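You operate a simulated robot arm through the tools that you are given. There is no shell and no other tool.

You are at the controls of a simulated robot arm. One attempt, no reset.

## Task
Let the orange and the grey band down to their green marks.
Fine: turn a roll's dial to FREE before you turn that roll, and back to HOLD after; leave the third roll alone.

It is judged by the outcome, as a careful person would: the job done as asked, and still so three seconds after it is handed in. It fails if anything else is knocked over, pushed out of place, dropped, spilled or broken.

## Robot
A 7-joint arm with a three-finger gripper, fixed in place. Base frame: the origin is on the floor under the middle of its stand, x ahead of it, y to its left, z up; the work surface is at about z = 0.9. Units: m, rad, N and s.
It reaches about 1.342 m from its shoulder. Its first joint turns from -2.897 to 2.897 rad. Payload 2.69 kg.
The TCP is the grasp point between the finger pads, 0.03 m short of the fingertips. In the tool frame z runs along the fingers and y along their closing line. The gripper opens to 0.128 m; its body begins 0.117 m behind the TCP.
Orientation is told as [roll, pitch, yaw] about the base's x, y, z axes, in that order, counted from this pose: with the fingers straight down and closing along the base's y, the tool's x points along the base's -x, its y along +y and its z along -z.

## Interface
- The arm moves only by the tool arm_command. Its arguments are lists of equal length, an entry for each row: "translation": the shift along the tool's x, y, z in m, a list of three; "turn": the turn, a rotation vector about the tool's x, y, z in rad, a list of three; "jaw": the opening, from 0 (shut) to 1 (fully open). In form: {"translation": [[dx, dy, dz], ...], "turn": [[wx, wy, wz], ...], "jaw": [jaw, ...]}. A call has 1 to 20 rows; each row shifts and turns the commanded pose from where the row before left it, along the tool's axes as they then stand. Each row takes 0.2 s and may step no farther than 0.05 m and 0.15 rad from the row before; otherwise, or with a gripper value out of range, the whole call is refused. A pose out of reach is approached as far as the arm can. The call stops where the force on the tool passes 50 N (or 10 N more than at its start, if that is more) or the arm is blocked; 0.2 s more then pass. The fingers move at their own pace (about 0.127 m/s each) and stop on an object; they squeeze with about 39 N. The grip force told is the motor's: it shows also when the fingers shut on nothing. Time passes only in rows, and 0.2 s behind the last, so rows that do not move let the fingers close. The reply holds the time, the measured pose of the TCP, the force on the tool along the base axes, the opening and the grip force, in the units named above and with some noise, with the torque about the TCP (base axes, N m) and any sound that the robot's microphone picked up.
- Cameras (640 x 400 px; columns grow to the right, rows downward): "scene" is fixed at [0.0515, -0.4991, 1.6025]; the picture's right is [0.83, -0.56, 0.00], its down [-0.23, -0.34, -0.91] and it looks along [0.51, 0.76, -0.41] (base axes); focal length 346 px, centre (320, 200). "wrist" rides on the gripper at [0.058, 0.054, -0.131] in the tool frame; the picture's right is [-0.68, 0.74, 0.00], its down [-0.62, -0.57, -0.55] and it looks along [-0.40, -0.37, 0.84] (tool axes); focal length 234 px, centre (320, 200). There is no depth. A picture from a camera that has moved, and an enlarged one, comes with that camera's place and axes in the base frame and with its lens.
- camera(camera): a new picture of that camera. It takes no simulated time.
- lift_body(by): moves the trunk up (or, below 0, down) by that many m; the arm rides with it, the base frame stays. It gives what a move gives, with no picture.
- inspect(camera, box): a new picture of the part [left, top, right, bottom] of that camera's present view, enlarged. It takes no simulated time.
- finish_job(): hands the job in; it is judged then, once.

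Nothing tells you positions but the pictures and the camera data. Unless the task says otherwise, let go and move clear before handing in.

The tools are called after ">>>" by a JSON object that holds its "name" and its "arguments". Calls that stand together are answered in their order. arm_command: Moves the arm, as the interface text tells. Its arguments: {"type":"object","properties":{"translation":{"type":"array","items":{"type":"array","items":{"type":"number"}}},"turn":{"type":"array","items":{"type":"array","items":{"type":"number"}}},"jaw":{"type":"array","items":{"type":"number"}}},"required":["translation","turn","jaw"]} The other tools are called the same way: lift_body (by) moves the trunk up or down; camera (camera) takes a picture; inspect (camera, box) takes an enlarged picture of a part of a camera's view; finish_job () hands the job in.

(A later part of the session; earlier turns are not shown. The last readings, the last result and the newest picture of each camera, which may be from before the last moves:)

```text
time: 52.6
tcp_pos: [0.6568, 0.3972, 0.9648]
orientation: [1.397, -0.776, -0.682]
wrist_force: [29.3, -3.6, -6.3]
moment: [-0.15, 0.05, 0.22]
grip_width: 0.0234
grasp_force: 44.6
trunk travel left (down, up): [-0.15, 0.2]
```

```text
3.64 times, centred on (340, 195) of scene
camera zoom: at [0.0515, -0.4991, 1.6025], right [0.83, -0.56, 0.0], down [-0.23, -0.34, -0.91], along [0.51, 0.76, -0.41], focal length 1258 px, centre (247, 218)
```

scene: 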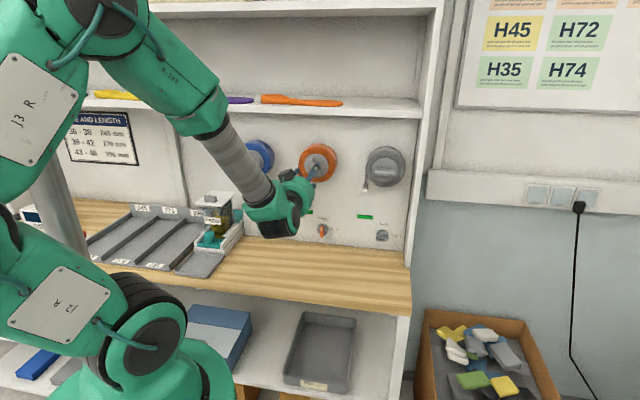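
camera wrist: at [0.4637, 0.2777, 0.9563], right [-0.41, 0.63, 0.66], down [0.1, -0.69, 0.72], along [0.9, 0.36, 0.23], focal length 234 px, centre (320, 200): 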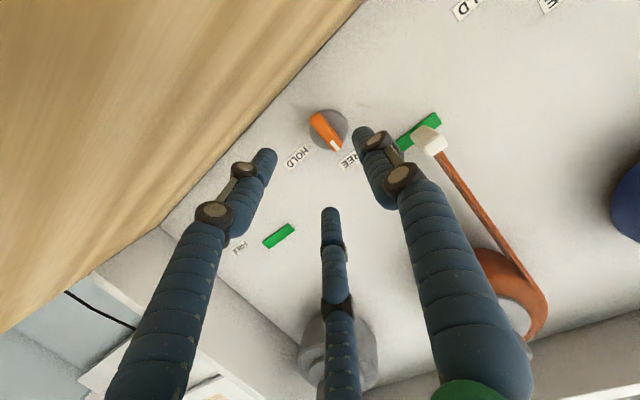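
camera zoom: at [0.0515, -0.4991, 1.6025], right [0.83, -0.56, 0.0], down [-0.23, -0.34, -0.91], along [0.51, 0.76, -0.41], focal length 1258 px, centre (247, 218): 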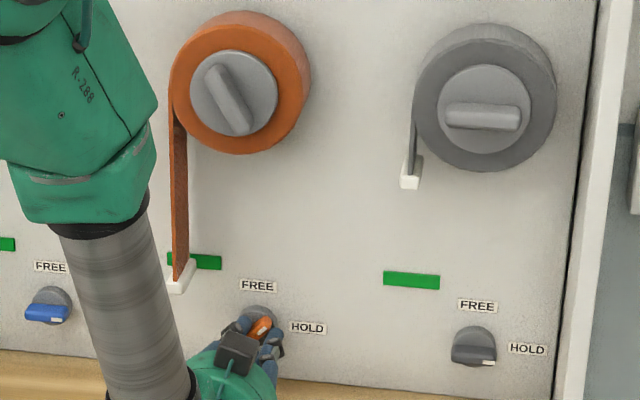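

The dial is about halfway and follows the grip. I'll relieve the side load with a small shift and finish the turn to HOLD.

>>> {"name": "arm_command", "arguments": {"translation": [[-0.0005, -0.0011, 0.001], [0.0006, 0, 0], [0.0006, 0, 0], [0.0006, 0, 0], [0.0006, 0, 0], [0.0006, 0, 0]], "turn": [[-0.0041, -0.0041, 0.131], [-0.0046, -0.0035, 0.131], [-0.005, -0.0029, 0.131], [-0.0054, -0.0022, 0.131], [-0.0056, -0.0015, 0.131], [-0.0058, -0.0008, 0.131]], "jaw": [0.12, 0.12, 0.12, 0.12, 0.12, 0.12]}}

>>> {"name": "inspect", "arguments": {"camera": "scene", "box": [280, 190, 360, 250]}}

>>> {"name": "inspect", "arguments": {"camera": "wrist", "box": [240, 100, 400, 240]}}

```text
time: 54.0
tcp_pos: [0.6536, 0.3985, 0.9614]
orientation: [1.48, 0.0, -0.804]
wrist_force: [-4.9, -1.8, -14.6]
moment: [0.0, -0.3, 1.1]
grip_width: 0.023
grasp_force: 45.1
trunk travel left (down, up): [-0.15, 0.2]
```

```text
6.67 times, centred on (320, 220) of scene
camera zoom: at [0.0515, -0.4991, 1.6025], right [0.83, -0.56, 0.0], down [-0.23, -0.34, -0.91], along [0.51, 0.76, -0.41], focal length 2307 px, centre (320, 67)
```

zoom: 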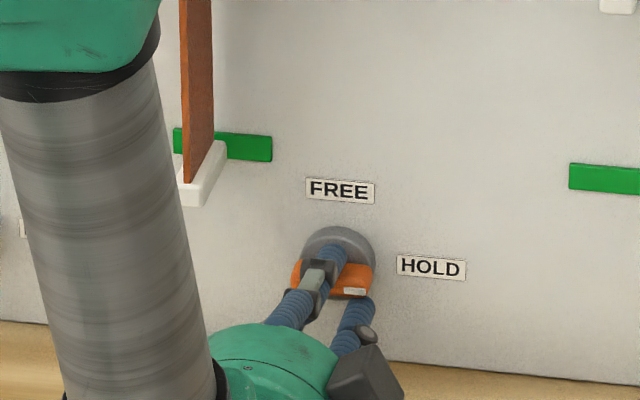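

```text
2.86 times, centred on (320, 170) of wrist
camera zoom: at [0.5232, 0.3535, 1.0277], right [0.52, -0.44, 0.73], down [0.0, -0.86, -0.51], along [0.86, 0.26, -0.45], focal length 669 px, centre (320, 286)
```

zoom: 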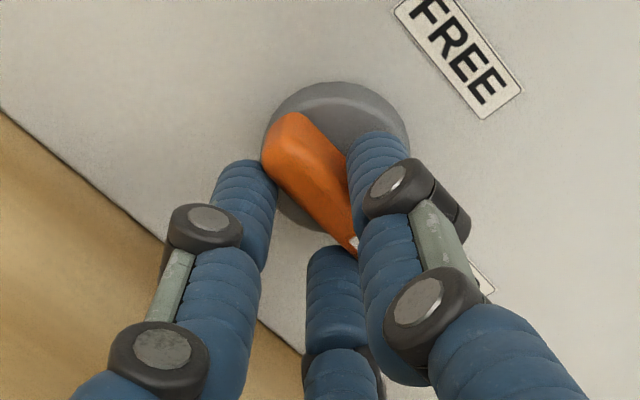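

The dial bar is horizontal at HOLD again. I'll release and back out to verify.

>>> {"name": "arm_command", "arguments": {"translation": [[0, 0, 0], [0, 0, 0], [0, 0, -0.015], [0, 0.003, -0.02], [0, 0.003, -0.02], [0, 0.003, -0.02], [0, 0.003, -0.02]], "turn": [[0, 0, 0], [0, 0, 0], [0, 0, 0], [0, 0, 0], [0, 0, 0], [0, 0, 0], [0, 0, 0]], "jaw": [0.28, 0.34, 0.4, 0.5, 0.5, 0.5, 0.5]}}

>>> {"name": "inspect", "arguments": {"camera": "wrist", "box": [240, 80, 480, 260]}}

>>> {"name": "inspect", "arguments": {"camera": "scene", "box": [280, 140, 400, 250]}}

>>> {"name": "inspect", "arguments": {"camera": "scene", "box": [290, 190, 350, 245]}}

```text
time: 55.6
tcp_pos: [0.5885, 0.3341, 0.9841]
orientation: [1.482, -0.001, -0.805]
wrist_force: [0.8, 0.3, 0.1]
moment: [0.03, 0.0, -0.01]
grip_width: 0.0642
grasp_force: 0.1
trunk travel left (down, up): [-0.15, 0.2]
```

```text
2.22 times, centred on (360, 170) of wrist
camera zoom: at [0.4571, 0.2893, 1.049], right [0.51, -0.44, 0.74], down [0.0, -0.86, -0.51], along [0.86, 0.26, -0.44], focal length 520 px, centre (231, 267)
```

zoom: 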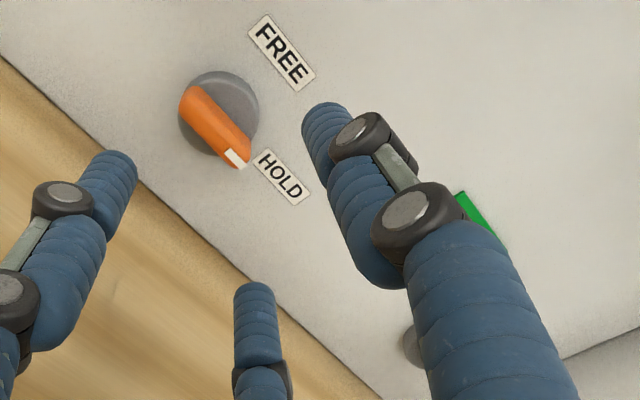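

```text
3.64 times, centred on (340, 195) of scene
camera zoom: at [0.0515, -0.4991, 1.6025], right [0.83, -0.56, 0.0], down [-0.23, -0.34, -0.91], along [0.51, 0.76, -0.41], focal length 1258 px, centre (247, 218)
```

zoom: 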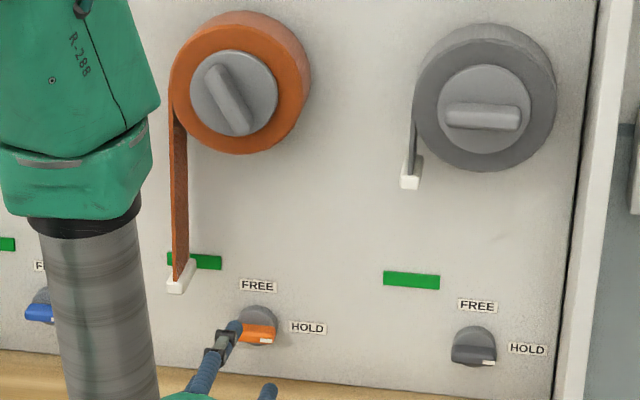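

```text
7.27 times, centred on (320, 218) of scene
camera zoom: at [0.0515, -0.4991, 1.6025], right [0.83, -0.56, 0.0], down [-0.23, -0.34, -0.91], along [0.51, 0.76, -0.41], focal length 2517 px, centre (320, 73)
```

zoom: 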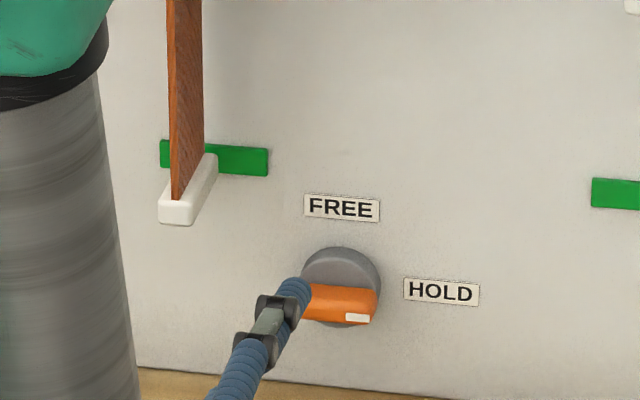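

The orange dial is back at HOLD and the clip is still on its mark. Next I'll move across to the grey dial, staying in front of the panel.

>>> {"name": "arm_command", "arguments": {"translation": [[-0.0364, 0, 0], [-0.0364, 0, 0], [-0.0364, -0.0027, 0.0083], [-0.0364, -0.0027, 0.0083], [-0.0364, -0.0028, 0.0084], [-0.0364, -0.0028, 0.0084], [0, 0, 0]], "turn": [[0, 0, 0], [0, 0, 0], [0, 0, 0], [0, 0, 0], [0, 0, 0], [0, 0, 0], [0, 0, 0]], "jaw": [0.5, 0.5, 0.5, 0.5, 0.5, 0.5, 0.5]}}

>>> {"name": "camera", "arguments": {"camera": "wrist"}}

>>> {"name": "camera", "arguments": {"camera": "scene"}}

>>> {"name": "inspect", "arguments": {"camera": "wrist", "box": [240, 80, 400, 220]}}

```text
time: 57.2
tcp_pos: [0.7628, 0.1988, 0.9716]
orientation: [1.485, -0.002, -0.806]
wrist_force: [0.3, -0.7, 0.7]
moment: [0.04, -0.02, 0.03]
grip_width: 0.0641
grasp_force: 0.0
trunk travel left (down, up): [-0.15, 0.2]
```

```text
taken
camera wrist: at [0.6324, 0.1536, 1.0372], right [0.51, -0.44, 0.73], down [0.0, -0.86, -0.51], along [0.86, 0.26, -0.44], focal length 234 px, centre (320, 200)
```

wrist: 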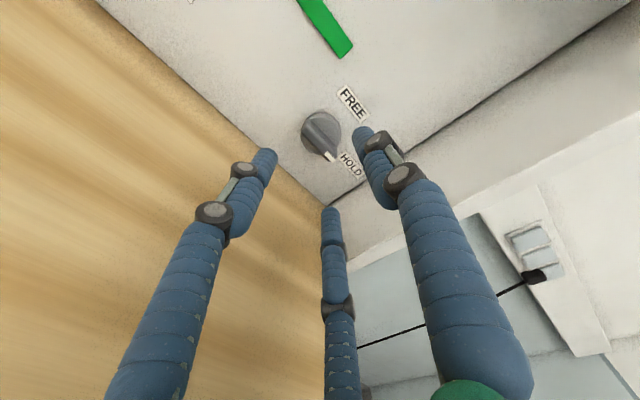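

```text
taken
```

scene: 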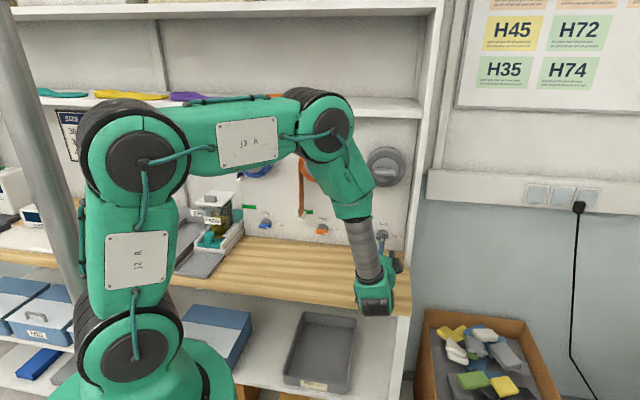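

```text
2.86 times, centred on (320, 150) of wrist
camera zoom: at [0.6324, 0.1536, 1.0372], right [0.51, -0.44, 0.73], down [0.0, -0.86, -0.51], along [0.86, 0.26, -0.44], focal length 669 px, centre (320, 343)
```

zoom: 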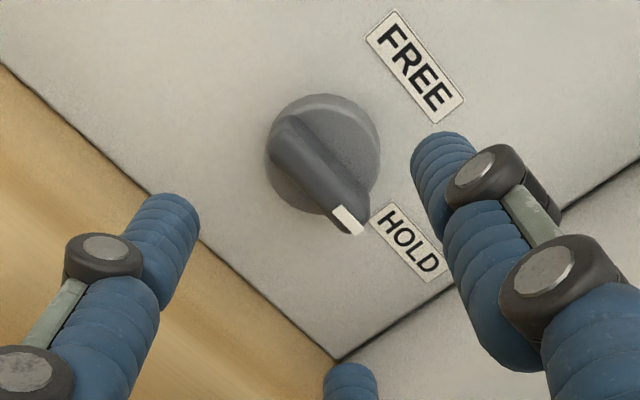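

The grey dial is almost exactly on the tool axis. I'll shift down 2.6 mm for the pinch offset, advance, and close on the grey dial bar while watching the force.

>>> {"name": "arm_command", "arguments": {"translation": [[0.0007, -0.0026, 0.02], [0, 0, 0.024], [0, 0, 0.022], [0, 0, 0]], "turn": [[0, 0, 0], [0, 0, 0], [0, 0, 0], [0, 0, 0]], "jaw": [0.45, 0.4, 0.38, 0.37]}}

>>> {"name": "inspect", "arguments": {"camera": "wrist", "box": [240, 100, 400, 240]}}

>>> {"name": "inspect", "arguments": {"camera": "scene", "box": [350, 210, 420, 260]}}

```text
time: 58.2
tcp_pos: [0.8079, 0.2439, 0.9651]
orientation: [1.485, -0.002, -0.805]
wrist_force: [-0.7, -0.3, 0.4]
moment: [-0.04, 0.02, 0.02]
grip_width: 0.0475
grasp_force: 0.0
trunk travel left (down, up): [-0.15, 0.2]
```

```text
2.86 times, centred on (320, 170) of wrist
camera zoom: at [0.6771, 0.2002, 1.0295], right [0.51, -0.44, 0.73], down [0.0, -0.86, -0.51], along [0.86, 0.26, -0.44], focal length 669 px, centre (320, 286)
```

zoom: 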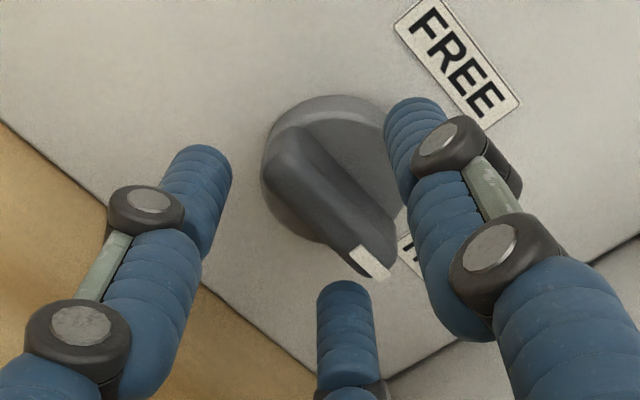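

```text
8.00 times, centred on (385, 235) of scene
camera zoom: at [0.0515, -0.4991, 1.6025], right [0.83, -0.56, 0.0], down [-0.23, -0.34, -0.91], along [0.51, 0.76, -0.41], focal length 2768 px, centre (-200, -80)
```

zoom: 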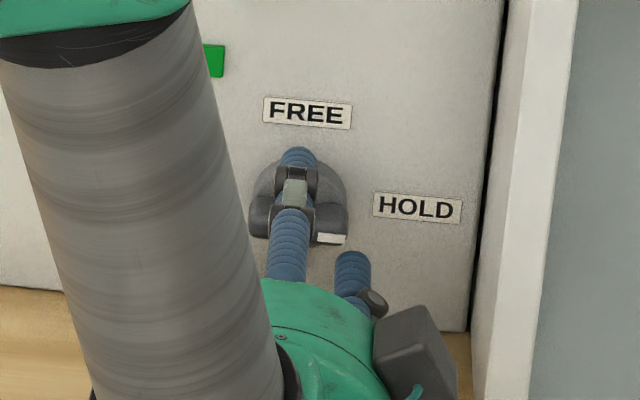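

Well aligned with no contact yet. Small final shift, then close on the bar.

>>> {"name": "arm_command", "arguments": {"translation": [[-0.001, -0.0025, 0.0035], [0, 0, 0], [0, 0, 0], [0, 0, 0], [0, 0, 0]], "turn": [[0, 0, 0], [0, 0, 0], [0, 0, 0], [0, 0, 0], [0, 0, 0]], "jaw": [0.36, 0.3, 0.22, 0.15, 0.12]}}

>>> {"name": "inspect", "arguments": {"camera": "wrist", "box": [240, 100, 400, 240]}}

```text
time: 59.4
tcp_pos: [0.8113, 0.2462, 0.9624]
orientation: [1.483, -0.001, -0.805]
wrist_force: [0.1, 0.5, 1.2]
moment: [0.57, -0.5, 0.0]
grip_width: 0.0235
grasp_force: 45.3
trunk travel left (down, up): [-0.15, 0.2]
```

```text
2.86 times, centred on (320, 170) of wrist
camera zoom: at [0.6802, 0.2015, 1.0268], right [0.51, -0.44, 0.74], down [0.0, -0.86, -0.51], along [0.86, 0.26, -0.44], focal length 669 px, centre (320, 286)
```

zoom: 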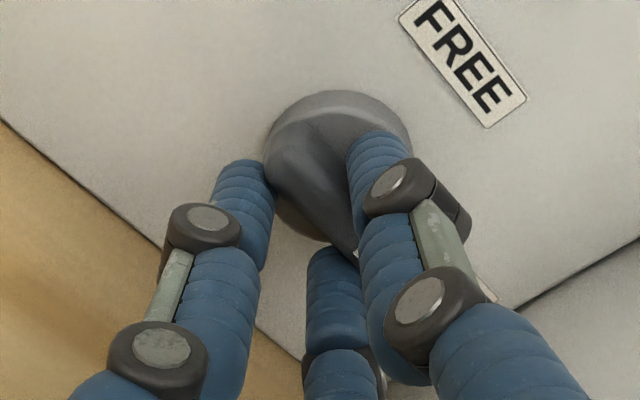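

Clean grip with near-zero load. Rotating the grey dial counter-clockwise toward FREE, first half.

>>> {"name": "arm_command", "arguments": {"translation": [[-0.0006, 0, 0], [-0.0006, 0, 0], [-0.0006, 0, 0], [-0.0006, 0, 0], [-0.0006, 0, 0], [-0.0006, 0, 0]], "turn": [[0.006, 0, -0.131], [0.0059, 0.0008, -0.131], [0.0058, 0.0015, -0.131], [0.0055, 0.0023, -0.131], [0.0052, 0.003, -0.131], [0.0048, 0.0037, -0.131]], "jaw": [0.12, 0.12, 0.12, 0.12, 0.12, 0.12]}}

>>> {"name": "inspect", "arguments": {"camera": "scene", "box": [350, 210, 420, 260]}}

```text
time: 60.8
tcp_pos: [0.8129, 0.2438, 0.9643]
orientation: [1.404, -0.785, -0.686]
wrist_force: [-6.5, 0.8, 19.3]
moment: [1.28, -1.2, -0.04]
grip_width: 0.0236
grasp_force: 44.9
trunk travel left (down, up): [-0.15, 0.2]
```

```text
8.00 times, centred on (385, 235) of scene
camera zoom: at [0.0515, -0.4991, 1.6025], right [0.83, -0.56, 0.0], down [-0.23, -0.34, -0.91], along [0.51, 0.76, -0.41], focal length 2768 px, centre (-200, -80)
```

zoom: 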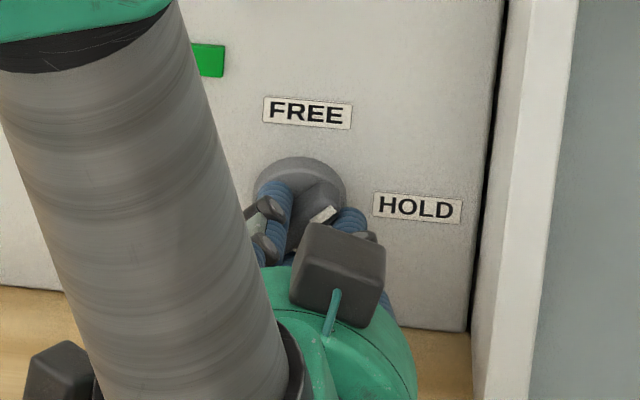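

The grey dial is halfway and following. I'll relieve the vertical load slightly and finish to FREE.

>>> {"name": "arm_command", "arguments": {"translation": [[-0.0015, 0.0009, 0], [-0.0006, 0, 0], [-0.0006, 0, 0], [-0.0006, 0, 0], [-0.0006, 0, 0], [-0.0006, 0, 0]], "turn": [[0.0042, 0.0042, -0.131], [0.0036, 0.0048, -0.131], [0.003, 0.0052, -0.131], [0.0023, 0.0055, -0.131], [0.0015, 0.0058, -0.131], [0.0008, 0.006, -0.131]], "jaw": [0.12, 0.12, 0.12, 0.12, 0.12, 0.12]}}

>>> {"name": "inspect", "arguments": {"camera": "scene", "box": [350, 210, 420, 260]}}

>>> {"name": "inspect", "arguments": {"camera": "wrist", "box": [240, 100, 400, 240]}}

```text
time: 62.2
tcp_pos: [0.8153, 0.2432, 0.9669]
orientation: [-0.047, -1.412, 0.809]
wrist_force: [-9.3, 14.5, 16.9]
moment: [1.33, -0.58, 0.87]
grip_width: 0.0221
grasp_force: 45.1
trunk travel left (down, up): [-0.15, 0.2]
```

```text
8.00 times, centred on (385, 235) of scene
camera zoom: at [0.0515, -0.4991, 1.6025], right [0.83, -0.56, 0.0], down [-0.23, -0.34, -0.91], along [0.51, 0.76, -0.41], focal length 2768 px, centre (-200, -80)
```

zoom: 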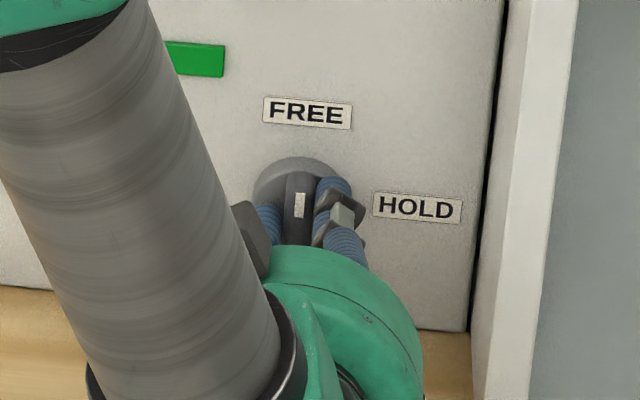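

```text
2.86 times, centred on (320, 170) of wrist
camera zoom: at [0.679, 0.1862, 0.9297], right [-0.44, 0.61, 0.66], down [0.07, -0.71, 0.7], along [0.9, 0.35, 0.27], focal length 669 px, centre (320, 286)
```

zoom: 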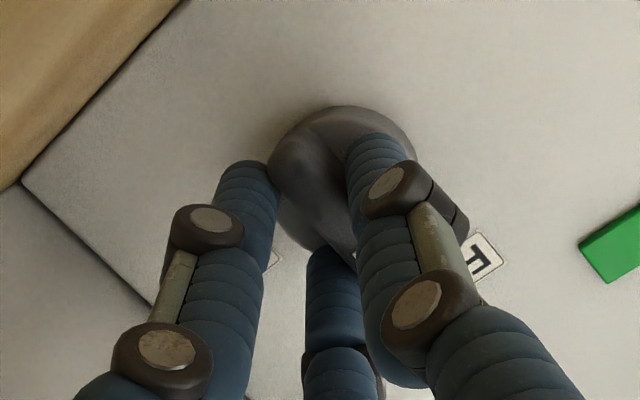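

The grey dial points up to FREE. I'll release, back out, and verify.

>>> {"name": "arm_command", "arguments": {"translation": [[0, 0, 0], [0, 0, 0], [0, 0, -0.015], [0, 0, -0.02], [0, 0, -0.02], [0, 0, -0.02], [0, 0, 0]], "turn": [[0, 0, 0], [0, 0, 0], [0, 0, 0], [0, 0, 0], [0, 0, 0], [0, 0, 0], [0, 0, 0]], "jaw": [0.28, 0.34, 0.4, 0.5, 0.5, 0.5, 0.5]}}

>>> {"name": "inspect", "arguments": {"camera": "wrist", "box": [240, 80, 480, 260]}}

>>> {"name": "inspect", "arguments": {"camera": "scene", "box": [280, 130, 430, 260]}}

```text
time: 63.8
tcp_pos: [0.7616, 0.1914, 0.9772]
orientation: [-0.03, -1.412, 0.79]
wrist_force: [0.4, 0.2, -0.1]
moment: [-0.01, 0.01, 0.0]
grip_width: 0.0639
grasp_force: 0.1
trunk travel left (down, up): [-0.15, 0.2]
```

```text
2.22 times, centred on (360, 170) of wrist
camera zoom: at [0.6242, 0.1354, 0.9411], right [-0.43, 0.61, 0.66], down [0.07, -0.71, 0.7], along [0.9, 0.35, 0.27], focal length 520 px, centre (231, 267)
```

zoom: 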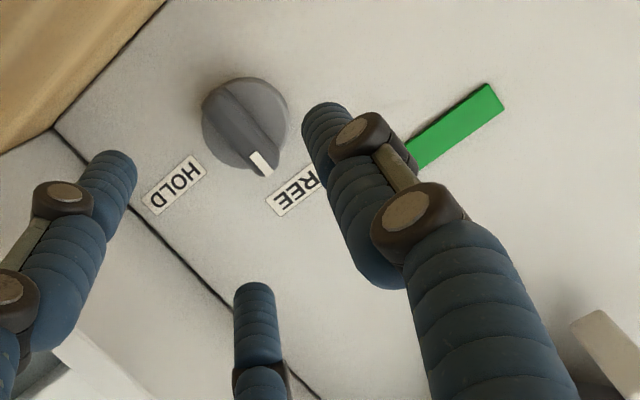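

```text
3.08 times, centred on (355, 195) of scene
camera zoom: at [0.0515, -0.4991, 1.6025], right [0.83, -0.56, 0.0], down [-0.23, -0.34, -0.91], along [0.51, 0.76, -0.41], focal length 1065 px, centre (212, 215)
```

zoom: 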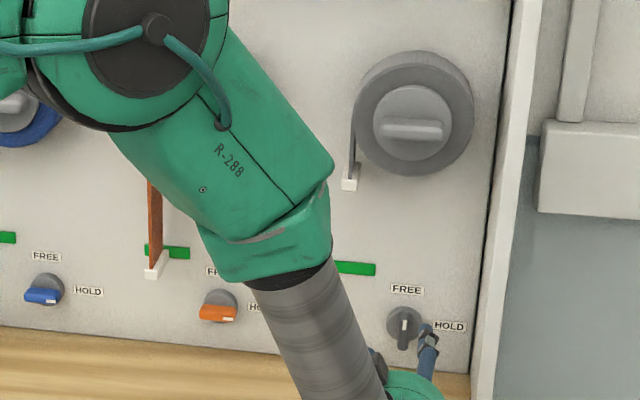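

The grey dial is at FREE. I'll roll the gripper back to finger-up here, then raise it in front of the grey roll and level it, keeping it clear of the roll and the right-hand upright.

>>> {"name": "arm_command", "arguments": {"translation": [[0, 0, -0.01], [0, 0, 0], [0, 0, 0], [0, 0, 0], [0, 0, 0], [0, 0, 0], [0, 0, 0], [0, 0, 0], [0, 0, 0], [0, 0, 0], [0, 0, 0], [0.0023, 0.042, -0.0105], [0.0023, 0.042, -0.0105], [0.0023, 0.042, -0.0105], [0.0023, 0.042, -0.0105], [0.0023, 0.042, -0.0105], [0.0023, 0.042, -0.0105], [0, 0, 0], [0, 0, 0]], "turn": [[0, 0, 0.1428], [0, 0, 0.1428], [0, 0, 0.1428], [0, 0, 0.1428], [0, 0, 0.1428], [0, 0, 0.1428], [0, 0, 0.1428], [0, 0, 0.1428], [0, 0, 0.1428], [0, 0, 0.1428], [0, 0, 0.1428], [0, 0, 0], [0, 0, 0], [0, 0, 0], [0, 0, 0], [0, 0, 0], [0, 0, 0], [-0.0785, 0, 0], [-0.0785, 0, 0]], "jaw": [0.5, 0.5, 0.5, 0.5, 0.5, 0.5, 0.5, 0.5, 0.5, 0.5, 0.5, 0.5, 0.5, 0.5, 0.5, 0.5, 0.5, 0.5, 0.5]}}

>>> {"name": "camera", "arguments": {"camera": "wrist"}}

>>> {"name": "camera", "arguments": {"camera": "scene"}}

```text
time: 67.8
tcp_pos: [0.7277, 0.1807, 1.2385]
orientation: [1.57, -0.006, -0.81]
wrist_force: [1.1, 0.5, -0.1]
moment: [-0.02, -0.01, 0.03]
grip_width: 0.0643
grasp_force: 0.1
trunk travel left (down, up): [-0.15, 0.2]
```

```text
taken
camera wrist: at [0.5937, 0.1324, 1.2924], right [0.47, -0.49, 0.74], down [0.03, -0.83, -0.56], along [0.88, 0.28, -0.37], focal length 234 px, centre (320, 200)
```

wrist: 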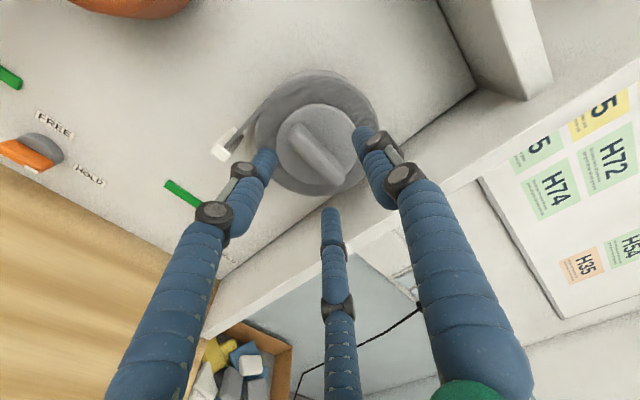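

```text
taken
```

scene: 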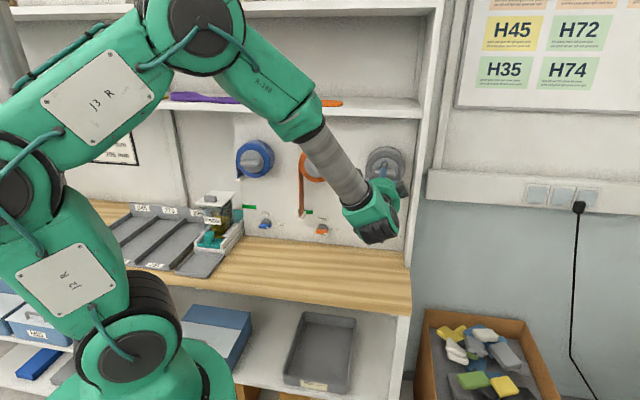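

I'm in front of the grey roll. Zooming in to locate its bar before rolling to the finger-down grip.

>>> {"name": "inspect", "arguments": {"camera": "wrist", "box": [200, 60, 400, 220]}}

```text
2.50 times, centred on (300, 140) of wrist
camera zoom: at [0.5937, 0.1324, 1.2924], right [0.47, -0.49, 0.74], down [0.03, -0.83, -0.56], along [0.88, 0.28, -0.37], focal length 585 px, centre (370, 350)
```

zoom: 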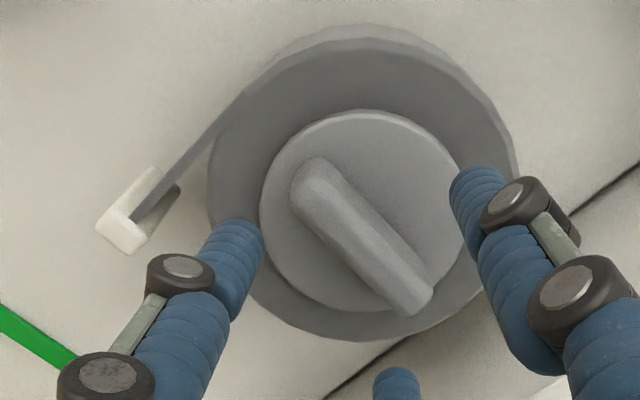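

The grey bar is nearly on axis at z≈1.235. I'll roll the gripper 180° in place, staying back from the roll.

>>> {"name": "arm_command", "arguments": {"translation": [[0, 0, 0], [0, 0, 0], [0, 0, 0], [0, 0, 0], [0, 0, 0], [0, 0, 0], [0, 0, 0], [0, 0, 0], [0, 0, 0], [0, 0, 0], [0, 0, 0], [0, 0, 0], [0, 0, 0], [0, 0, 0], [0, 0, 0], [0, 0, 0], [0, 0, 0], [0, 0, 0], [0, 0, 0], [0, 0, 0]], "turn": [[0, 0, 0.148], [0, 0, 0.148], [0, 0, 0.148], [0, 0, 0.148], [0, 0, 0.148], [0, 0, 0.148], [0, 0, 0.148], [0, 0, 0.148], [0, 0, 0.148], [0, 0, 0.148], [0, 0, 0.148], [0, 0, 0.148], [0, 0, 0.148], [0, 0, 0.148], [0, 0, 0.148], [0, 0, 0.148], [0, 0, 0.148], [0, 0, 0.148], [0, 0, 0.148], [0, 0, 0.148]], "jaw": [0.5, 0.5, 0.5, 0.5, 0.5, 0.5, 0.5, 0.5, 0.5, 0.5, 0.5, 0.5, 0.5, 0.5, 0.5, 0.5, 0.5, 0.5, 0.5, 0.5]}}

>>> {"name": "camera", "arguments": {"camera": "scene"}}

```text
time: 72.0
tcp_pos: [0.7278, 0.181, 1.238]
orientation: [-1.57, 0.186, 2.334]
wrist_force: [0.3, 0.2, -0.4]
moment: [0.05, -0.01, 0.0]
grip_width: 0.0639
grasp_force: 0.1
trunk travel left (down, up): [-0.15, 0.2]
```

```text
taken
```

scene: 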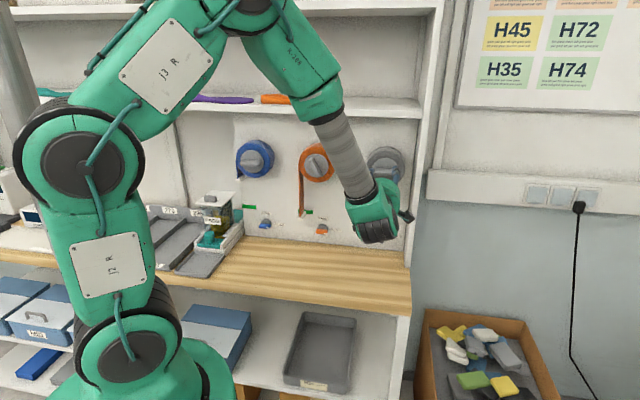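

Position held through the roll. Finishing the last 10° and checking alignment on the grey bar.

>>> {"name": "arm_command", "arguments": {"translation": [[0, 0, 0], [0, 0, 0], [0.0005, -0.002, 0.01], [0, 0, 0]], "turn": [[0, 0, 0.093], [0, 0, 0.093], [0, 0, 0], [0, 0, 0]], "jaw": [0.5, 0.5, 0.5, 0.5]}}

>>> {"name": "inspect", "arguments": {"camera": "wrist", "box": [220, 80, 440, 240]}}

```text
time: 73.0
tcp_pos: [0.7356, 0.1871, 1.2406]
orientation: [-1.571, 0.001, 2.333]
wrist_force: [0.7, -0.4, 0.5]
moment: [-0.01, 0.0, 0.01]
grip_width: 0.0639
grasp_force: 0.0
trunk travel left (down, up): [-0.15, 0.2]
```

```text
2.50 times, centred on (330, 160) of wrist
camera zoom: at [0.6821, 0.0546, 1.1873], right [-0.47, 0.49, -0.74], down [-0.82, 0.07, 0.57], along [0.33, 0.87, 0.37], focal length 585 px, centre (295, 300)
```

zoom: 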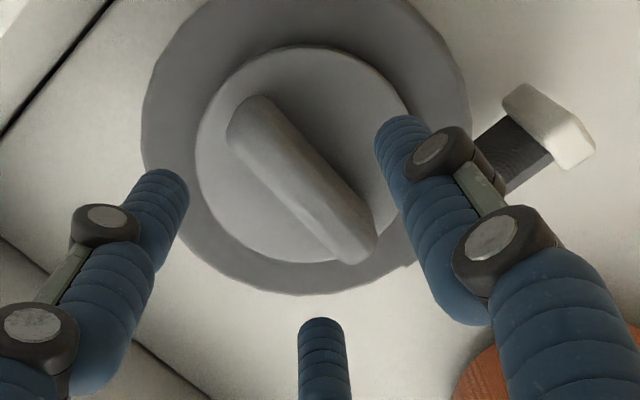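

Alignment is good. Advancing 4 cm and closing on the grey roll's bar.

>>> {"name": "arm_command", "arguments": {"translation": [[0.0005, 0, 0.0135], [0, 0, 0.013], [0, 0, 0.0125], [0, 0, 0], [0, 0, 0], [0, 0, 0], [0, 0, 0], [0, 0, 0], [0, 0, 0]], "turn": [[0, 0, 0], [0, 0, 0], [0, 0, 0], [0, 0, 0], [0, 0, 0], [0, 0, 0], [0, 0, 0], [0, 0, 0], [0, 0, 0]], "jaw": [0.5, 0.5, 0.5, 0.45, 0.35, 0.28, 0.2, 0.12, 0.1]}}

>>> {"name": "inspect", "arguments": {"camera": "wrist", "box": [220, 100, 420, 260]}}

```text
time: 75.0
tcp_pos: [0.7656, 0.2137, 1.2406]
orientation: [-1.57, 0.0, 2.332]
wrist_force: [0.2, 2.1, -3.3]
moment: [-0.05, 0.06, -0.03]
grip_width: 0.0253
grasp_force: 45.0
trunk travel left (down, up): [-0.15, 0.2]
```

```text
2.50 times, centred on (320, 180) of wrist
camera zoom: at [0.7115, 0.0819, 1.1872], right [-0.47, 0.49, -0.74], down [-0.82, 0.07, 0.57], along [0.33, 0.87, 0.37], focal length 585 px, centre (320, 250)
```

zoom: 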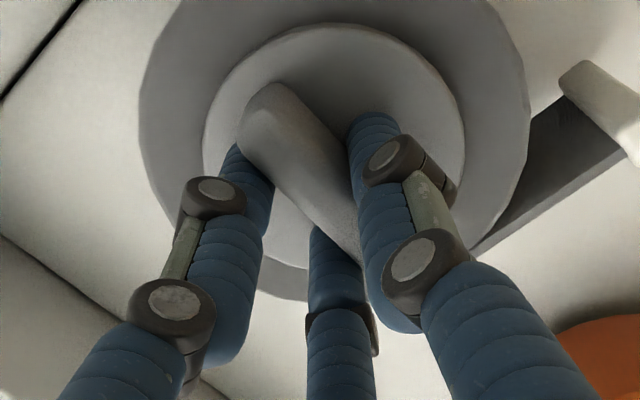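

Same clean grip on the grey roll, which looks the same size as the orange one. Turning it counter-clockwise, first third.

>>> {"name": "arm_command", "arguments": {"translation": [[-0.0007, 0, 0], [-0.0007, 0, 0], [-0.0007, 0, 0], [-0.0007, 0, 0], [-0.0007, 0, 0]], "turn": [[0, 0, -0.142], [0, 0, -0.142], [0, 0, -0.142], [0, 0, -0.142], [0, 0, -0.142]], "jaw": [0.1, 0.1, 0.1, 0.1, 0.1]}}

>>> {"name": "inspect", "arguments": {"camera": "wrist", "box": [220, 100, 420, 260]}}

>>> {"name": "camera", "arguments": {"camera": "scene"}}

```text
time: 76.2
tcp_pos: [0.7643, 0.2171, 1.2387]
orientation: [-1.567, 0.713, 2.336]
wrist_force: [13.9, 13.7, -5.3]
moment: [0.59, -0.5, 0.03]
grip_width: 0.0256
grasp_force: 44.7
trunk travel left (down, up): [-0.15, 0.2]
```

```text
2.50 times, centred on (320, 180) of wrist
camera zoom: at [0.7237, 0.0693, 1.2373], right [-0.02, 0.02, -1.0], down [-0.97, 0.23, 0.03], along [0.23, 0.97, 0.01], focal length 585 px, centre (320, 250)
```

zoom: 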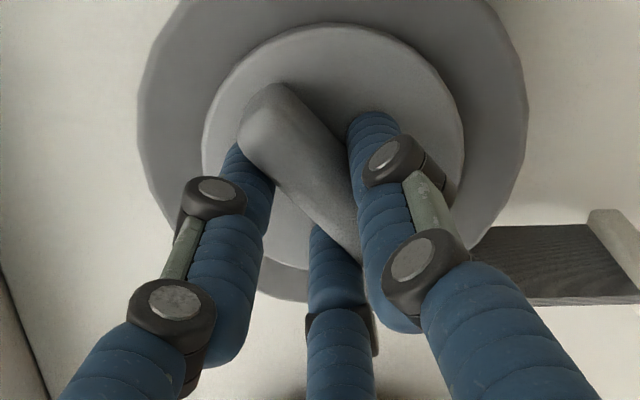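

```text
taken
```

scene: 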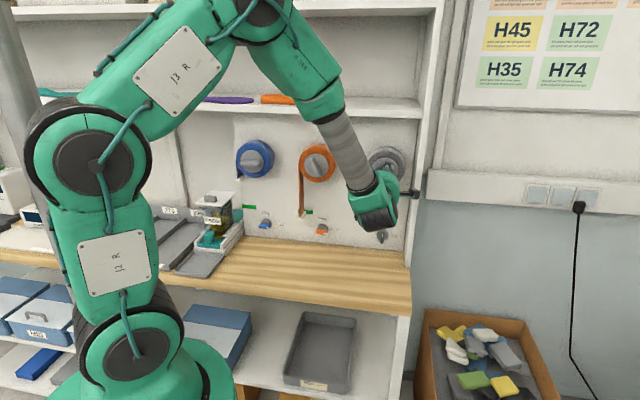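

Turning smoothly and the camera housing clears the upright. Second third.

>>> {"name": "arm_command", "arguments": {"translation": [[-0.0007, 0, 0.0005], [-0.0007, 0, 0.0003], [-0.0007, 0.0003, 0], [-0.0008, 0.0003, 0], [-0.0008, 0.0003, 0]], "turn": [[0, 0, -0.142], [0, 0, -0.142], [0, 0, -0.142], [0, 0, -0.142], [0, 0, -0.142]], "jaw": [0.1, 0.1, 0.1, 0.1, 0.1]}}

>>> {"name": "camera", "arguments": {"camera": "wrist"}}

```text
time: 77.4
tcp_pos: [0.7608, 0.2181, 1.2361]
orientation: [-1.561, 1.425, 2.343]
wrist_force: [11.5, 13.0, 6.1]
moment: [0.71, -0.64, 0.79]
grip_width: 0.0258
grasp_force: 45.0
trunk travel left (down, up): [-0.15, 0.2]
```

```text
taken
camera wrist: at [0.7102, 0.0834, 1.2862], right [0.43, -0.46, -0.78], down [-0.85, 0.09, -0.53], along [0.31, 0.89, -0.35], focal length 234 px, centre (320, 200)
```

wrist: 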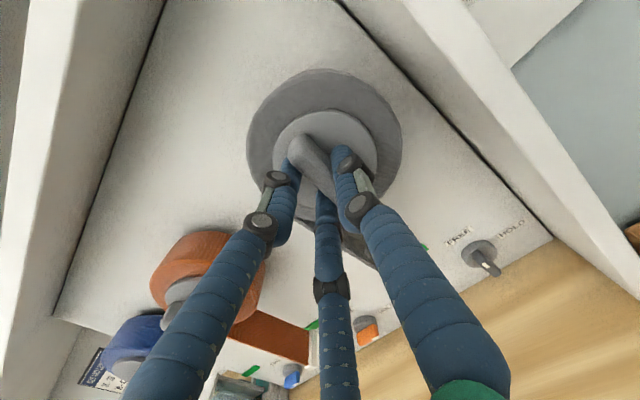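

Load is still modest. Final third of the turn.

>>> {"name": "arm_command", "arguments": {"translation": [[-0.0007, 0.0002, 0.0007], [-0.0007, 0, 0], [-0.0007, 0, 0], [-0.0007, 0, 0], [-0.0007, 0, 0], [0, 0, 0]], "turn": [[0, 0, -0.142], [0, 0, -0.142], [0, 0, -0.142], [0, 0, -0.142], [0, 0, -0.142], [0, 0, 0]], "jaw": [0.1, 0.1, 0.1, 0.1, 0.1, 0.1]}}

>>> {"name": "camera", "arguments": {"camera": "wrist"}}

>>> {"name": "inspect", "arguments": {"camera": "wrist", "box": [260, 220, 400, 340]}}

>>> {"name": "inspect", "arguments": {"camera": "scene", "box": [300, 130, 430, 250]}}

```text
time: 78.8
tcp_pos: [0.7614, 0.2166, 1.2326]
orientation: [1.567, 1.008, -0.814]
wrist_force: [1.8, 3.5, 7.6]
moment: [-0.23, 0.09, 0.5]
grip_width: 0.0258
grasp_force: 45.4
trunk travel left (down, up): [-0.15, 0.2]
```

```text
taken
camera wrist: at [0.678, 0.1172, 1.3107], right [0.68, -0.71, -0.18], down [-0.5, -0.27, -0.82], along [0.54, 0.65, -0.54], focal length 234 px, centre (320, 200)
```

wrist: 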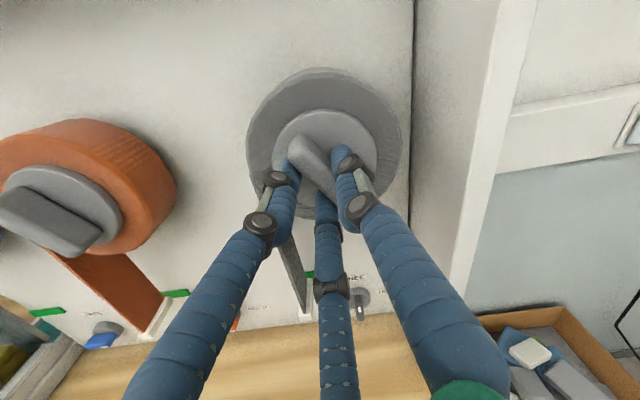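

```text
3.33 times, centred on (330, 280) of wrist
camera zoom: at [0.678, 0.1172, 1.3107], right [0.68, -0.71, -0.18], down [-0.5, -0.27, -0.82], along [0.54, 0.65, -0.54], focal length 781 px, centre (287, -67)
```

zoom: 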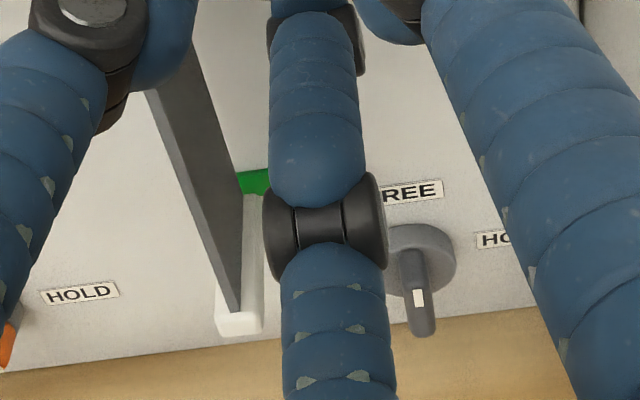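

```text
3.33 times, centred on (365, 190) of scene
camera zoom: at [0.0515, -0.4991, 1.6025], right [0.83, -0.56, 0.0], down [-0.23, -0.34, -0.91], along [0.51, 0.76, -0.41], focal length 1154 px, centre (170, 233)
```

zoom: 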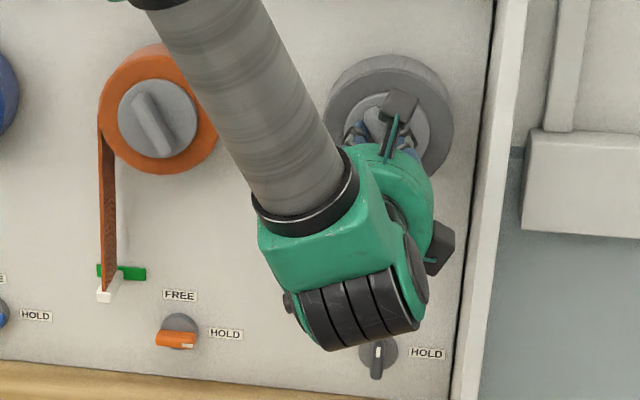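

The grey clip is at about the same height the orange one reached. I'll relax the grip, back off, and then measure.

>>> {"name": "arm_command", "arguments": {"translation": [[0, 0, 0], [0, 0, 0], [0, 0, 0], [0, 0, -0.003], [0, 0, 0], [0, 0, -0.015], [0, 0, -0.02], [0, 0, -0.02], [0, 0, 0]], "turn": [[0, 0, 0], [0, 0, 0], [0, 0, 0], [0, 0, 0], [0, 0, 0], [0, 0, 0], [0, 0, 0], [0, 0, 0], [0, 0, 0]], "jaw": [0.24, 0.26, 0.3, 0.4, 0.45, 0.5, 0.5, 0.5, 0.5]}}

>>> {"name": "camera", "arguments": {"camera": "wrist"}}

>>> {"name": "inspect", "arguments": {"camera": "wrist", "box": [250, 180, 390, 300]}}

```text
time: 80.8
tcp_pos: [0.7214, 0.1757, 1.2349]
orientation: [1.568, 1.009, -0.813]
wrist_force: [-1.1, 0.1, 0.1]
moment: [0.02, 0.02, 0.01]
grip_width: 0.0642
grasp_force: 0.0
trunk travel left (down, up): [-0.15, 0.2]
```

```text
taken
camera wrist: at [0.6367, 0.0756, 1.3127], right [0.68, -0.71, -0.18], down [-0.5, -0.27, -0.82], along [0.54, 0.65, -0.54], focal length 234 px, centre (320, 200)
```

wrist: 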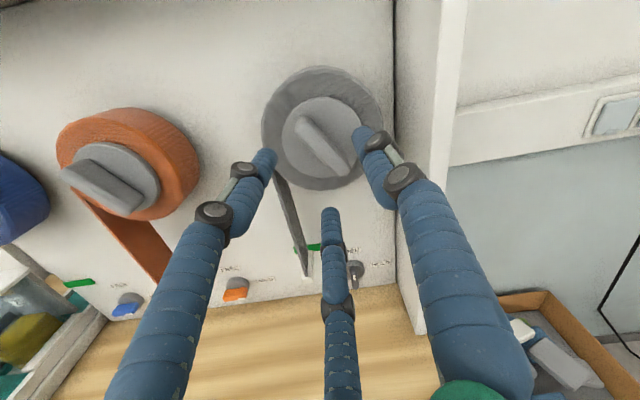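

```text
3.33 times, centred on (320, 240) of wrist
camera zoom: at [0.6367, 0.0756, 1.3127], right [0.68, -0.71, -0.18], down [-0.5, -0.27, -0.82], along [0.54, 0.65, -0.54], focal length 781 px, centre (320, 67)
```

zoom: 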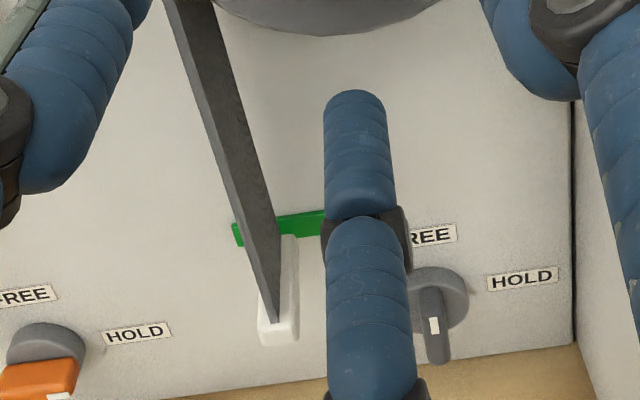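

The grey roll stays put. I'll roll the gripper back toward the dial orientation at this height and set the tilt before descending.

>>> {"name": "arm_command", "arguments": {"translation": [[0, 0, -0.01], [0, 0, 0], [0, 0, 0], [0, 0, 0], [0, 0, 0], [0, 0, 0], [0, 0, 0], [0, 0, 0], [0, 0, 0], [0, 0, 0], [0, 0, 0], [0, 0, 0], [0, 0, 0], [0, 0, 0], [0, 0, 0], [0, 0, 0], [0, 0, 0], [0, 0, 0]], "turn": [[0, 0, -0.148], [0, 0, -0.148], [0, 0, -0.148], [0, 0, -0.148], [0, 0, -0.148], [0, 0, -0.148], [0, 0, -0.148], [0, 0, -0.148], [0, 0, -0.148], [0, 0, -0.148], [0, 0, -0.148], [0, 0, -0.148], [0, 0, -0.148], [0, 0, -0.148], [0, 0, -0.148], [0.0277, 0.0735, 0], [0.0277, 0.0735, 0], [0, 0, 0]], "jaw": [0.5, 0.5, 0.5, 0.5, 0.5, 0.5, 0.5, 0.5, 0.5, 0.5, 0.5, 0.5, 0.5, 0.5, 0.5, 0.5, 0.5, 0.5]}}

>>> {"name": "camera", "arguments": {"camera": "scene"}}

>>> {"name": "camera", "arguments": {"camera": "wrist"}}

```text
time: 84.6
tcp_pos: [0.7146, 0.1702, 1.2329]
orientation: [1.144, -1.179, -0.411]
wrist_force: [-0.3, -0.9, -0.3]
moment: [-0.05, -0.02, 0.0]
grip_width: 0.0639
grasp_force: 0.1
trunk travel left (down, up): [-0.15, 0.2]
```

```text
taken
```

scene: 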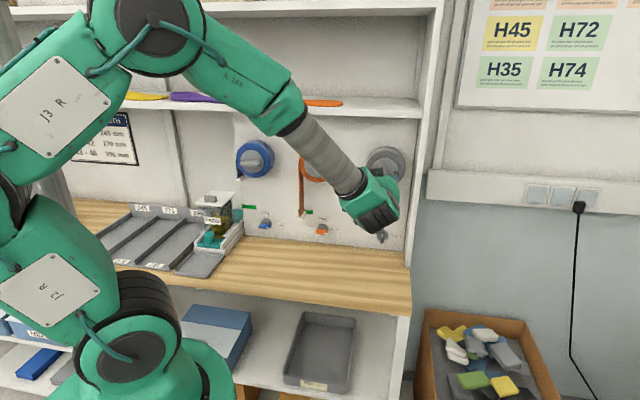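

```text
taken
camera wrist: at [0.5675, 0.1283, 1.2183], right [-0.21, 0.42, 0.88], down [0.17, -0.87, 0.46], along [0.96, 0.24, 0.11], focal length 234 px, centre (320, 200)
```

wrist: 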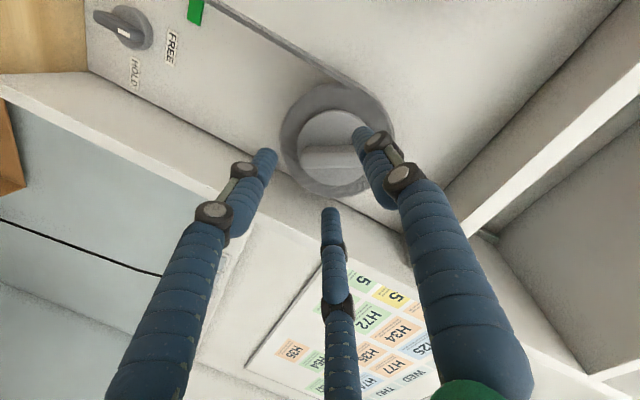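

Orientation is set with clear space around. Descending in front of the grey dial and finishing the roll.

>>> {"name": "arm_command", "arguments": {"translation": [[0.0364, -0.0169, 0.0117], [0.0364, -0.0169, 0.0117], [0.0364, -0.0169, 0.0117], [0.0364, -0.0169, 0.0117], [0.0364, -0.0169, 0.0117], [0.0364, -0.0169, 0.0117], [0, 0, 0], [0, 0, 0], [0, 0, 0], [0, 0, 0]], "turn": [[0, 0, 0], [0, 0, 0], [0, 0, 0], [0, 0, 0], [0, 0, 0], [0, 0, 0], [0, 0, -0.12], [0, 0, -0.12], [0, 0, -0.12], [0, 0, 0]], "jaw": [0.5, 0.5, 0.5, 0.5, 0.5, 0.5, 0.45, 0.45, 0.42, 0.42]}}

>>> {"name": "inspect", "arguments": {"camera": "wrist", "box": [240, 60, 480, 240]}}

>>> {"name": "inspect", "arguments": {"camera": "scene", "box": [280, 130, 430, 260]}}

>>> {"name": "camera", "arguments": {"camera": "scene"}}

```text
time: 86.8
tcp_pos: [0.7486, 0.1796, 0.9844]
orientation: [-0.003, -1.413, 0.765]
wrist_force: [-0.6, 0.3, 0.6]
moment: [-0.02, 0.0, 0.01]
grip_width: 0.0538
grasp_force: 0.0
trunk travel left (down, up): [-0.15, 0.2]
```

```text
2.22 times, centred on (360, 150) of wrist
camera zoom: at [0.6118, 0.1225, 0.9477], right [-0.43, 0.61, 0.67], down [0.07, -0.72, 0.7], along [0.9, 0.35, 0.27], focal length 520 px, centre (231, 311)
```

zoom: 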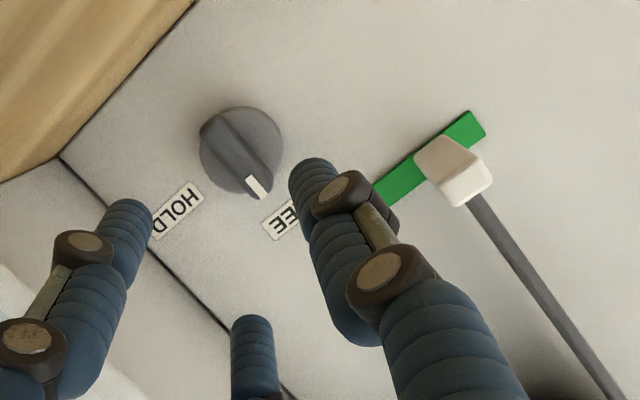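

```text
3.08 times, centred on (355, 195) of scene
camera zoom: at [0.0515, -0.4991, 1.6025], right [0.83, -0.56, 0.0], down [-0.23, -0.34, -0.91], along [0.51, 0.76, -0.41], focal length 1065 px, centre (212, 215)
```

zoom: 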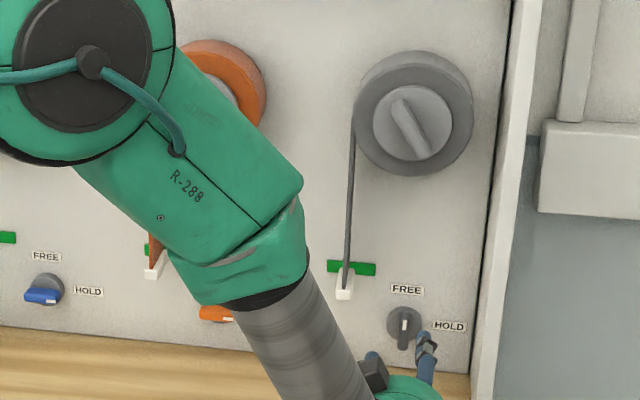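

```text
taken
```

scene: 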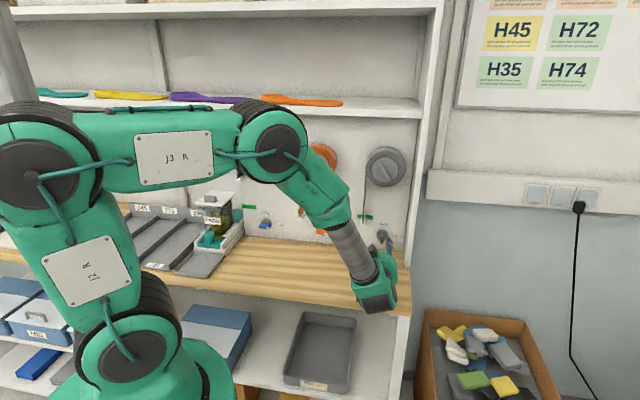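

Both the clip and mark for grey are visible from the scene camera. I'll measure them at high zoom before locking the dial.

>>> {"name": "inspect", "arguments": {"camera": "scene", "box": [345, 200, 395, 240]}}

>>> {"name": "inspect", "arguments": {"camera": "scene", "box": [285, 200, 335, 240]}}

```text
10.00 times, centred on (370, 220) of scene
camera zoom: at [0.0515, -0.4991, 1.6025], right [0.83, -0.56, 0.0], down [-0.23, -0.34, -0.91], along [0.51, 0.76, -0.41], focal length 3460 px, centre (-180, 0)
```

zoom: 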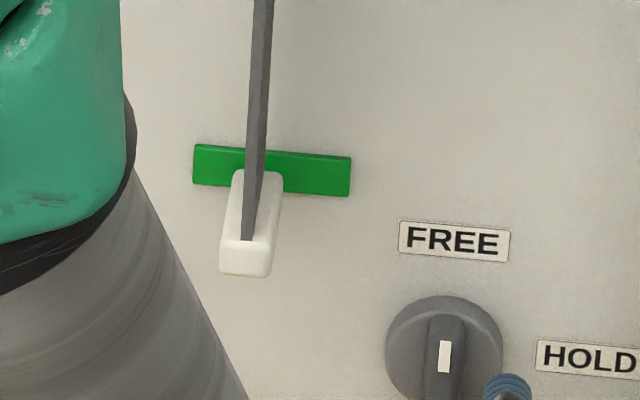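

```text
10.00 times, centred on (310, 220) of scene
camera zoom: at [0.0515, -0.4991, 1.6025], right [0.83, -0.56, 0.0], down [-0.23, -0.34, -0.91], along [0.51, 0.76, -0.41], focal length 3460 px, centre (420, 0)
```

zoom: 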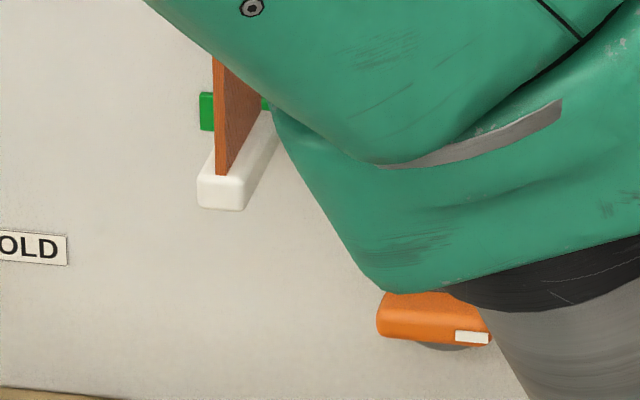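

The grey clip projects onto its mark within about 2–3 mm, and the orange one within about 1–2 mm, both inside the marks. Next I'll approach the grey dial to lock it.

>>> {"name": "arm_command", "arguments": {"translation": [[0.002, 0.0013, 0.028], [0, 0, 0.028], [0, 0, 0]], "turn": [[0, 0, 0], [0, 0, 0], [0, 0, 0]], "jaw": [0.42, 0.42, 0.42]}}

>>> {"name": "inspect", "arguments": {"camera": "wrist", "box": [240, 100, 400, 240]}}

```text
time: 87.6
tcp_pos: [0.7894, 0.2168, 0.9711]
orientation: [0.004, -1.412, 0.759]
wrist_force: [-0.6, 0.3, -0.8]
moment: [0.02, 0.01, 0.01]
grip_width: 0.0537
grasp_force: 0.1
trunk travel left (down, up): [-0.15, 0.2]
```

```text
2.86 times, centred on (320, 170) of wrist
camera zoom: at [0.6526, 0.1612, 0.935], right [-0.43, 0.61, 0.67], down [0.07, -0.72, 0.69], along [0.9, 0.35, 0.27], focal length 669 px, centre (320, 286)
```

zoom: 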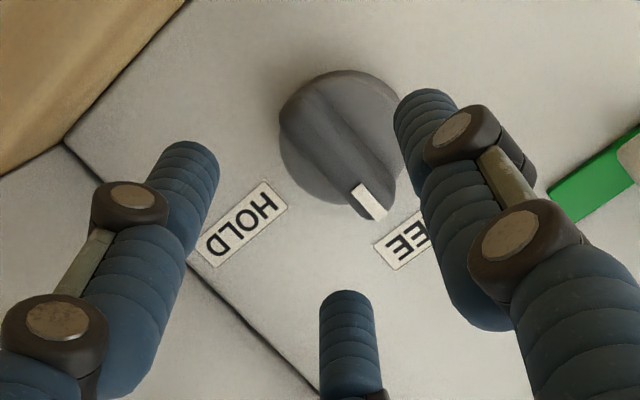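

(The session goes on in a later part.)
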